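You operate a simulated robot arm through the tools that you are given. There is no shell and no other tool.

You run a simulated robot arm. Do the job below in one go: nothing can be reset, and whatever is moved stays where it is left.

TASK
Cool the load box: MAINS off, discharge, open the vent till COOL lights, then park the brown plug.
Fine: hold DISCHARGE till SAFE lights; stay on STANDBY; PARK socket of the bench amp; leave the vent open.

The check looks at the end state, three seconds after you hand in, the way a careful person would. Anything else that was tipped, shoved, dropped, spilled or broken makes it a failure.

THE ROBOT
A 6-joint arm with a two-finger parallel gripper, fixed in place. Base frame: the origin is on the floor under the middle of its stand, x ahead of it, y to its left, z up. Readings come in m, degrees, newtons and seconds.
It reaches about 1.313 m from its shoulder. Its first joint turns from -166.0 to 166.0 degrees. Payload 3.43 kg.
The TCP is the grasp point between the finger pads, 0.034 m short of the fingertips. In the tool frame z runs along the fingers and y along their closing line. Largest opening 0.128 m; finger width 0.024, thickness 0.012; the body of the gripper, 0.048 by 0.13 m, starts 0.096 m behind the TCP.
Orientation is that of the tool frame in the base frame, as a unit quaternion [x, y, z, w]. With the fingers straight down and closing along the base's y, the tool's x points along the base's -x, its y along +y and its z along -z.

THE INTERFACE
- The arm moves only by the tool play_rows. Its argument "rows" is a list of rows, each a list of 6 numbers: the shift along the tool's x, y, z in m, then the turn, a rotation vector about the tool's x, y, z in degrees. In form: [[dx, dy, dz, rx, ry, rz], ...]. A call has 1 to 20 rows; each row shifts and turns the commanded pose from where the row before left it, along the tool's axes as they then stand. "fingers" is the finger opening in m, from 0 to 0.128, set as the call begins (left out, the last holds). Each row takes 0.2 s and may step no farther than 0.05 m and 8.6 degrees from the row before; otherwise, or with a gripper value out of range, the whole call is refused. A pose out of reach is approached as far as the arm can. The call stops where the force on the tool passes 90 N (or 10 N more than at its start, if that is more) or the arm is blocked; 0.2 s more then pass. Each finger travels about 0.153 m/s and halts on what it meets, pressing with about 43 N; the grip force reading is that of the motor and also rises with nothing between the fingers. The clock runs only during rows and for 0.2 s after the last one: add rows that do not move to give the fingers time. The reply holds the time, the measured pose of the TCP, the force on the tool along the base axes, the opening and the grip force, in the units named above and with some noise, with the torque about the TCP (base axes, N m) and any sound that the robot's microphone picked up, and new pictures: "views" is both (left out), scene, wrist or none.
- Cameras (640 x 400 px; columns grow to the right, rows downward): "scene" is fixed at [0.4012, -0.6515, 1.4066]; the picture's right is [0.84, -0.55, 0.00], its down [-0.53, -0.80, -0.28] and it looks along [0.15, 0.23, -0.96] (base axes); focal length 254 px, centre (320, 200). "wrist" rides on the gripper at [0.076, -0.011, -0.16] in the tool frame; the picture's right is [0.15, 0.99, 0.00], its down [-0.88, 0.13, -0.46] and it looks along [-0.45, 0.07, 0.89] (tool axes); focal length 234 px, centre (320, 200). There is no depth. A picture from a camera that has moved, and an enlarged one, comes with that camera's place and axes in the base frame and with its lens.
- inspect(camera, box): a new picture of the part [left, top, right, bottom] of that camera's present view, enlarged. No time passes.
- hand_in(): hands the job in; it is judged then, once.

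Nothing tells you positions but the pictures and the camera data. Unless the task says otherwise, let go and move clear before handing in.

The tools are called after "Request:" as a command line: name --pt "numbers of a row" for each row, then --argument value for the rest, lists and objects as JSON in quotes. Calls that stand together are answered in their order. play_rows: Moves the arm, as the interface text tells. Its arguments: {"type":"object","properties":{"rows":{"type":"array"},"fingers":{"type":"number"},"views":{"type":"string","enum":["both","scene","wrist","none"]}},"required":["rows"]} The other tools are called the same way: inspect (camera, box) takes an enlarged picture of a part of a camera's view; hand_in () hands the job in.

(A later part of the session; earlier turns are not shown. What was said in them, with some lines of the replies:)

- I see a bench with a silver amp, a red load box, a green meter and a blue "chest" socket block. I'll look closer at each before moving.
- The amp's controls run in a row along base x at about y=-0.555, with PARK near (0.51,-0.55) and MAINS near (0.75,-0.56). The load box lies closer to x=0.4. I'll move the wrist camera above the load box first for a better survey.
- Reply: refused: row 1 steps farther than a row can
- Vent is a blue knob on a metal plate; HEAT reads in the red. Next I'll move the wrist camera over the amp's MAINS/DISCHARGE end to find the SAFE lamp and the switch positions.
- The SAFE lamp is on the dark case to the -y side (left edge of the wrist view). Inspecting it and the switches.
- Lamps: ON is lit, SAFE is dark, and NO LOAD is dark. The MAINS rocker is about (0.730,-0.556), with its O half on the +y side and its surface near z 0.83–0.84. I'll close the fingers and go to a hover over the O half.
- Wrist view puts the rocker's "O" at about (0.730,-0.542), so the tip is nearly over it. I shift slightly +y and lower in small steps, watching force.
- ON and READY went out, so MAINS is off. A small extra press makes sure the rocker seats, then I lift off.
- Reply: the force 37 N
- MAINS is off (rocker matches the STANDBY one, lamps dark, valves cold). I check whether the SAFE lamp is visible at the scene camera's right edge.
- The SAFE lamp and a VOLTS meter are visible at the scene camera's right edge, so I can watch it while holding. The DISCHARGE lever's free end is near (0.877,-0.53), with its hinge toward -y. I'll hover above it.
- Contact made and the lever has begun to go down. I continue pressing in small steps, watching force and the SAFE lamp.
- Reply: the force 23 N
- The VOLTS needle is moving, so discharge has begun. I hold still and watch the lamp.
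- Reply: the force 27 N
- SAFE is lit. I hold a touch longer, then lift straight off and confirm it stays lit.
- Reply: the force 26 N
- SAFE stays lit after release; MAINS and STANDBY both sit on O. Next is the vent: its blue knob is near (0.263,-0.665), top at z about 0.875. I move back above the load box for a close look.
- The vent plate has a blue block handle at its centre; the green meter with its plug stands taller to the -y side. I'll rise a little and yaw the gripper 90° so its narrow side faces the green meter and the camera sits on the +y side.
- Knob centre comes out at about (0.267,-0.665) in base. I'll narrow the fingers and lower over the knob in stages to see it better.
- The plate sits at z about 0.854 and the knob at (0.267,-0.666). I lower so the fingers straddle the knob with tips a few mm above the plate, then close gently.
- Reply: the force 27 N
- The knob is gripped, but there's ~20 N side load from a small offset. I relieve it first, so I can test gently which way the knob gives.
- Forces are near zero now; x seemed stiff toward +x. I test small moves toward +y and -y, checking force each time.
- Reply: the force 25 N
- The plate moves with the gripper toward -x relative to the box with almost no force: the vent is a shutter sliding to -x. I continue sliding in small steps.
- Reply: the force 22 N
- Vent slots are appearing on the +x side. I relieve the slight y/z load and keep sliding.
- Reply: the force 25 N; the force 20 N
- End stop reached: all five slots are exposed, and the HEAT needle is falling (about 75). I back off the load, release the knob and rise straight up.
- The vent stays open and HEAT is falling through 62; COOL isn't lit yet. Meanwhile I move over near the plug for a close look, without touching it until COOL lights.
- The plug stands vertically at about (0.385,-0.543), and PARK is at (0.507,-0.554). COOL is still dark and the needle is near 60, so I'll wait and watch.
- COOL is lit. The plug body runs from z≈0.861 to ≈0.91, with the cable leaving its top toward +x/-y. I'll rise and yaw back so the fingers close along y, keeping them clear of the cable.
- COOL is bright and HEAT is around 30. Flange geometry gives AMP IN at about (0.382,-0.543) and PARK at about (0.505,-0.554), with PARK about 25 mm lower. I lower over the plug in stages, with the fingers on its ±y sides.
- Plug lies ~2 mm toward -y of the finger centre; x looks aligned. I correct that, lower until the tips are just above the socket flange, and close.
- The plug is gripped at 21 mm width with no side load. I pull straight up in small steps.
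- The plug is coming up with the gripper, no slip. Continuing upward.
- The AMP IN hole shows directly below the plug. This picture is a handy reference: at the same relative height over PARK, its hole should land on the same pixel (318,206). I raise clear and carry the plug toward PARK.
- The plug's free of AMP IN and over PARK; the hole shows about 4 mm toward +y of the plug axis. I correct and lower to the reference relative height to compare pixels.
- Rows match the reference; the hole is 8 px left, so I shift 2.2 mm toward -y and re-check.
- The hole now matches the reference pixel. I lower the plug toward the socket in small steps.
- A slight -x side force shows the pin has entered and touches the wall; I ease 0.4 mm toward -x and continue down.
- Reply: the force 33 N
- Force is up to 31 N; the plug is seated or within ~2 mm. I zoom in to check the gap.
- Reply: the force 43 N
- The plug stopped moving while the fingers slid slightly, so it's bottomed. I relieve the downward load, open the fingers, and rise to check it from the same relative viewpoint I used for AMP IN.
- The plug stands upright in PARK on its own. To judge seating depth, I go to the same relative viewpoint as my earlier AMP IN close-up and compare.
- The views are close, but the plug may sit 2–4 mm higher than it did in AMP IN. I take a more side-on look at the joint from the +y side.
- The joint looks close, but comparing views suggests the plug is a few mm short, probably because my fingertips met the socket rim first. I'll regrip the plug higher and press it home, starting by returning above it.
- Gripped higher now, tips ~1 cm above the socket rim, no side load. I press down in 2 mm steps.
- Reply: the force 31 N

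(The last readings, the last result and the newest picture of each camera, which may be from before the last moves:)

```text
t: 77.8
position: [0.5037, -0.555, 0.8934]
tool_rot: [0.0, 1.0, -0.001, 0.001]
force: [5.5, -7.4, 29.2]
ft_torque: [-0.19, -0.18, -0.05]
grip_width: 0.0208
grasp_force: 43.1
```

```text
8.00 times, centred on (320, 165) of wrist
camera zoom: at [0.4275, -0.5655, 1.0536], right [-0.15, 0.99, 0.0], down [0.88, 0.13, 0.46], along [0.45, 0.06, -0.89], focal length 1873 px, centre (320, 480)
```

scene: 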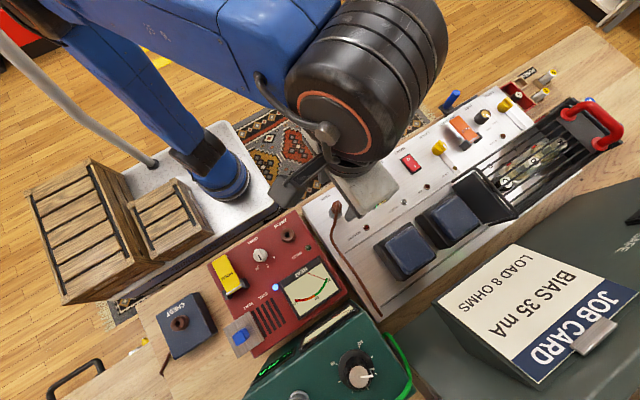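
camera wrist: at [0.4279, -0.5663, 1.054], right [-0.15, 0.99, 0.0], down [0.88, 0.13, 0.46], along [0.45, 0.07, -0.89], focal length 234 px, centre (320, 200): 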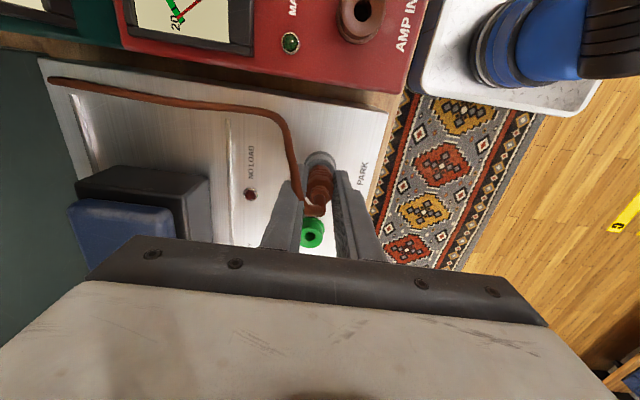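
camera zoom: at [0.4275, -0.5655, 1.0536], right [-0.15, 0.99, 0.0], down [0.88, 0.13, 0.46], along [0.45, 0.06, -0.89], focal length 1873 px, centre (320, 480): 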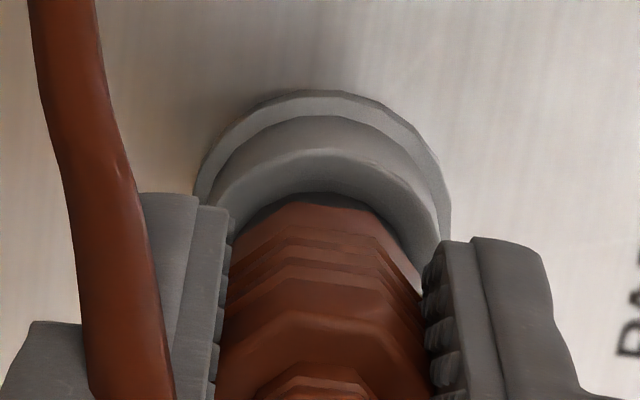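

Request:
play_rows --pt "0 0 0.0015 0 0 0" --pt "0 0 0 0 0 0" --views "none"

Request:
inspect --camera "wrist" --box '[290, 140, 350, 190]'

```text
t: 78.4
position: [0.503, -0.555, 0.8925]
tool_rot: [0.0, 1.0, -0.002, -0.001]
force: [3.1, -11.5, 31.3]
ft_torque: [-0.33, -0.13, 0.02]
grip_width: 0.0209
grasp_force: 43.2
```

```text
8.00 times, centred on (320, 165) of wrist
camera zoom: at [0.4274, -0.5658, 1.0513], right [-0.15, 0.99, 0.0], down [0.88, 0.13, 0.46], along [0.45, 0.06, -0.89], focal length 1873 px, centre (320, 480)
```

zoom: 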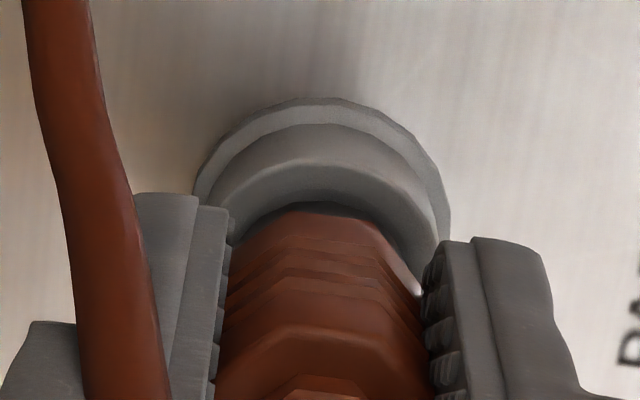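

The socket and plug moved together in view, so the fingers slipped and the plug is firmly against a stop. I do one last press with the side load relieved.

Request:
play_rows --pt "-0.0002 -0.0006 0 0 0 0" --pt "0 0 0.001 0 0 0" --pt "0 0 0 0 0 0" --views "none"

Request:
inspect --camera "wrist" --box '[290, 140, 350, 190]'

```text
t: 79.2
position: [0.5034, -0.554, 0.8911]
tool_rot: [0.0, 1.0, 0.0, -0.001]
force: [-8.5, -3.7, 29.6]
ft_torque: [-0.06, 0.2, -0.01]
grip_width: 0.0209
grasp_force: 42.9
```

```text
8.00 times, centred on (320, 165) of wrist
camera zoom: at [0.4277, -0.566, 1.0496], right [-0.15, 0.99, 0.0], down [0.88, 0.13, 0.46], along [0.45, 0.07, -0.89], focal length 1873 px, centre (320, 480)
```

zoom: 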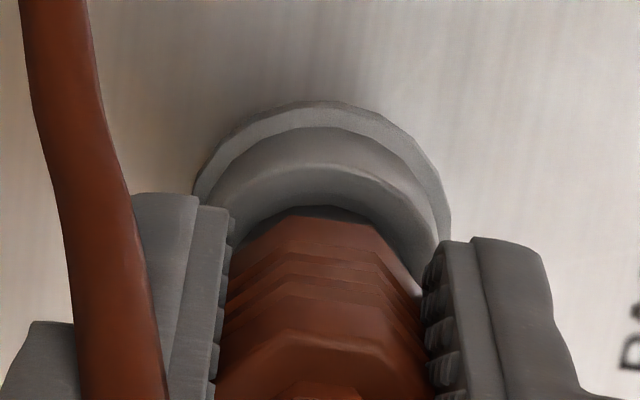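

The gap between rim and body shrank slightly (~6 px), so relieving the side load helped. I keep easing the side force and pressing.

Request:
play_rows --pt "0.0005 -0.0002 0 0 0 0" --pt "0 0 0.001 0 0 0" --pt "0 0 0 0 0 0" --views "none"

Request:
inspect --camera "wrist" --box '[290, 140, 350, 190]'

```text
t: 80.0
position: [0.5037, -0.5553, 0.8893]
tool_rot: [0.0, 1.0, -0.001, 0.001]
force: [-1.3, 2.6, 31.2]
ft_torque: [0.17, -0.1, 0.03]
grip_width: 0.0208
grasp_force: 42.3
```

```text
8.00 times, centred on (320, 165) of wrist
camera zoom: at [0.4277, -0.5659, 1.0484], right [-0.15, 0.99, 0.0], down [0.88, 0.13, 0.46], along [0.45, 0.07, -0.89], focal length 1873 px, centre (320, 480)
```

zoom: 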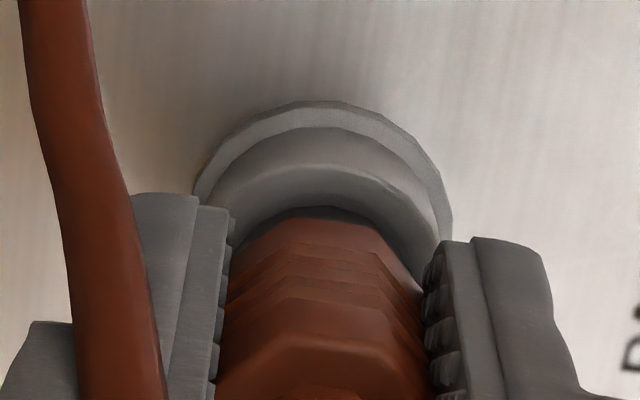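

Still creeping; I'll press with a gentle side-to-side wiggle to help it home.

Request:
play_rows --pt "0.0008 0 0.0005 0 0 0" --pt "-0.0016 0 0 0 0 0" --pt "0.0008 0.0008 0.0005 0 0 0" --pt "0 -0.0016 0 0 0 0" --pt "0 0.0008 0.0003 0 0 0" --pt "0 0 0 0 0 0" --views "none"

Request:
inspect --camera "wrist" --box '[290, 140, 350, 190]'

```text
t: 81.4
position: [0.5041, -0.5551, 0.8875]
tool_rot: [0.0, 1.0, -0.001, 0.0]
force: [5.8, 5.7, 27.7]
ft_torque: [0.27, -0.28, 0.04]
grip_width: 0.0209
grasp_force: 42.9
```

```text
8.00 times, centred on (320, 165) of wrist
camera zoom: at [0.4277, -0.5667, 1.0482], right [-0.15, 0.99, 0.0], down [0.88, 0.13, 0.46], along [0.45, 0.07, -0.89], focal length 1873 px, centre (320, 480)
```

zoom: 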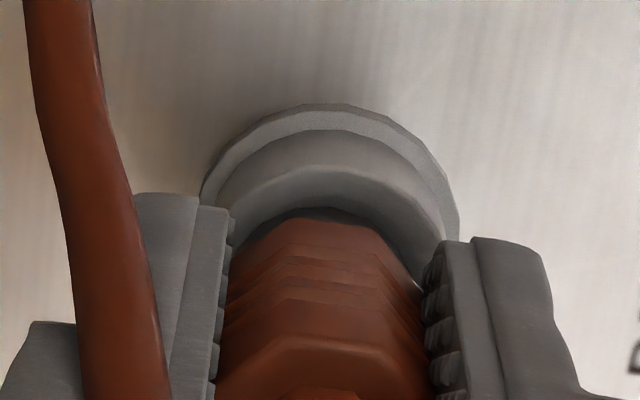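

Request:
play_rows --pt "0 0 -0.0018 0 0 0" --pt "0 0 0 0 0 0" --views "none"

Request:
play_rows --pt "0 0 0 0 0 0" --pt "0 0 0 0 0 0" --pt "0 0 -0.02 0 0 0" --pt "0 0 -0.03 0 0 0" --pt "0 0 -0.035 0 0 0" --pt "0.0035 -0.0015 -0.02 0 0 0" --pt "0.0035 -0.0005 -0.0165 0 0 0" --pt "0 0 0 0 0 0" --pt "0 0 0 0 0 0" --fingers 0.06 --views "wrist"

Request:
inspect --camera "wrist" --box '[290, 125, 350, 175]'

```text
t: 82.0
position: [0.5041, -0.5553, 0.8892]
tool_rot: [0.001, 1.0, 0.001, -0.001]
force: [0.9, 2.9, 0.8]
ft_torque: [0.12, 0.01, -0.02]
grip_width: 0.021
grasp_force: 43.2
```

```text
t: 84.0
position: [0.4974, -0.5567, 1.0106]
tool_rot: [0.0, 1.0, 0.0, 0.0]
force: [0.6, -0.5, -0.7]
ft_torque: [0.02, 0.02, 0.05]
grip_width: 0.06
grasp_force: 0.1
camera wrist: at [0.4215, -0.5675, 1.17], right [-0.15, 0.99, 0.0], down [0.88, 0.13, 0.46], along [0.45, 0.07, -0.89], focal length 234 px, centre (320, 200)
```

wrist: 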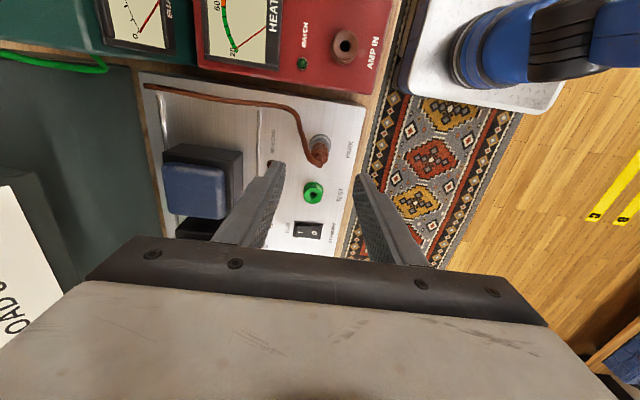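

```text
8.00 times, centred on (320, 150) of wrist
camera zoom: at [0.4215, -0.5675, 1.17], right [-0.15, 0.99, 0.0], down [0.88, 0.13, 0.46], along [0.45, 0.07, -0.89], focal length 1873 px, centre (320, 600)
```

zoom: 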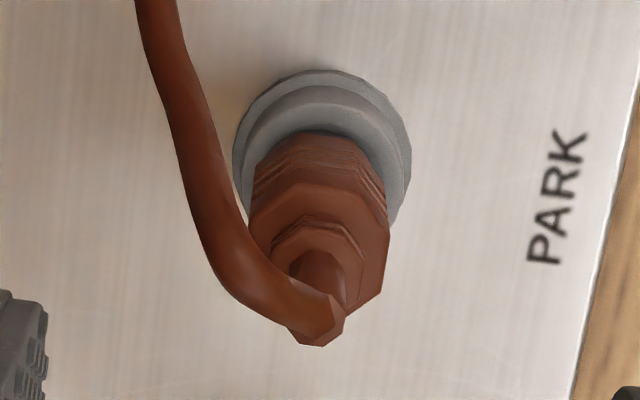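

The proportions now match the AMP IN reference (rim-to-body 61 px vs 60, hex at 148 vs 149), so the plug is fully home. I rise and move clear, then check everything.

Request:
play_rows --pt "0 0 -0.04 0 0 0" --pt "0 0 -0.03 0 0 0" --pt "0.035 0.03 0 0 0 0" --pt "0.035 0.03 0 0 0 0" --pt "0.035 0.03 0 0 0 0" --pt "0.035 0.03 0 0 0 0" --pt "0.035 0.03 0 0 0 0" --pt "0 0 0 0 0 0" --pt "0 0 0 0 0 0" --views "both"

Request:
inspect --camera "scene" --box '[200, 180, 440, 340]'

Request:
inspect --camera "scene" --box '[300, 80, 540, 240]'

Request:
inspect --camera "scene" --box '[540, 180, 640, 280]'

```text
t: 86.0
position: [0.3253, -0.4079, 1.0763]
tool_rot: [-0.001, 1.0, 0.0, 0.0]
force: [0.2, 0.0, -0.3]
ft_torque: [0.04, 0.01, 0.01]
grip_width: 0.0601
grasp_force: 0.0
camera wrist: at [0.2494, -0.4191, 1.2361], right [-0.15, 0.99, 0.0], down [0.88, 0.13, 0.46], along [0.45, 0.07, -0.89], focal length 234 px, centre (320, 200)
```

scene: 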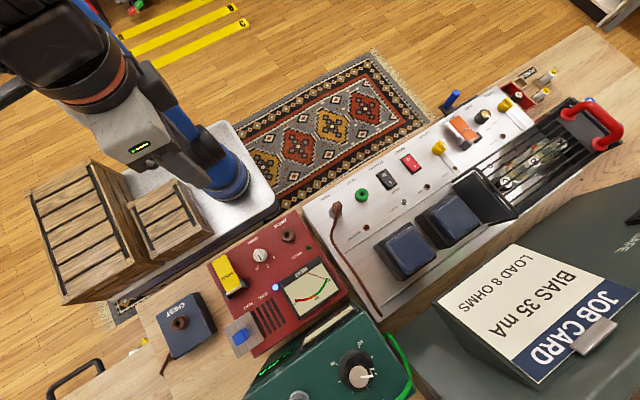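
wrist: 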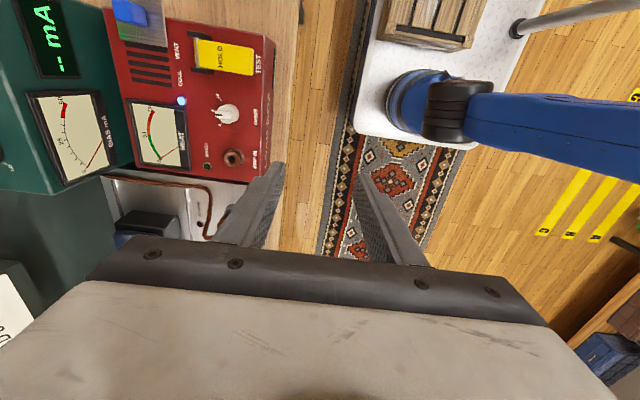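

```text
2.50 times, centred on (320, 260) of scene
camera zoom: at [0.4012, -0.6515, 1.4066], right [0.84, -0.55, 0.0], down [-0.53, -0.8, -0.28], along [0.15, 0.23, -0.96], focal length 634 px, centre (320, 50)
```

zoom: 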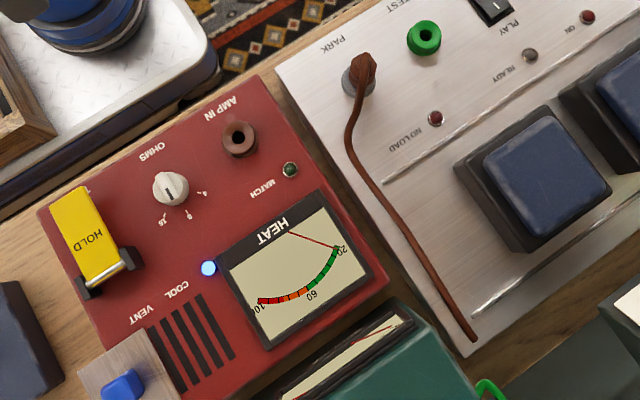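

```text
2.50 times, centred on (420, 160) of scene
camera zoom: at [0.4012, -0.6515, 1.4066], right [0.84, -0.55, 0.0], down [-0.53, -0.8, -0.28], along [0.15, 0.23, -0.96], focal length 634 px, centre (70, 300)
```

zoom: 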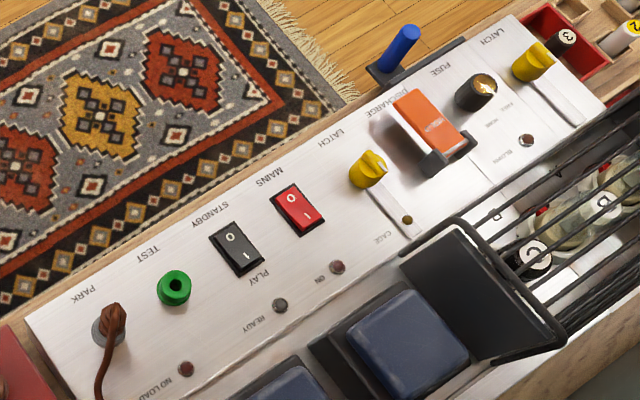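

```text
4.00 times, centred on (590, 230) of scene
camera zoom: at [0.4012, -0.6515, 1.4066], right [0.84, -0.55, 0.0], down [-0.53, -0.8, -0.28], along [0.15, 0.23, -0.96], focal length 1015 px, centre (-760, 80)
```

zoom: 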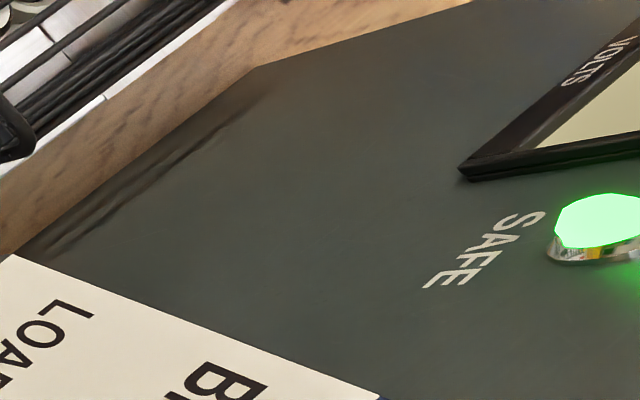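

Everything checks out. MAINS and STANDBY are both on O, SAFE and COOL are lit, the vent is fully open, and the brown plug is upright in PARK. Nothing else has moved and the arm is clear, so I'm handing in.

Request:
hand_in

```text
The job is handed in.
```

The load box is cooled and the job is handed in. I haven't had a verdict back from the check.

- **MAINS:** off. The rocker is on O, and the ON and READY lamps are dark.
- **Discharge:** I held DISCHARGE until SAFE lit. SAFE stayed lit after I let go and was still lit at the end.
- **STANDBY:** left on STANDBY; I never touched that switch.
- **Vent:** slid fully open to its stop and left there. COOL lit once HEAT had dropped well into the green, and it was still lit at the end.
- **Brown plug:** I pulled it from AMP IN only after COOL lit. It now stands upright in the bench amp's PARK socket.

The plug stopped slightly short on the first try, so I gripped it higher and pressed again. In the last close-up it sat about as deep as it had in AMP IN, to within roughly 1 mm.

I saw nothing else moved or knocked, and the arm is clear of the bench equipment.
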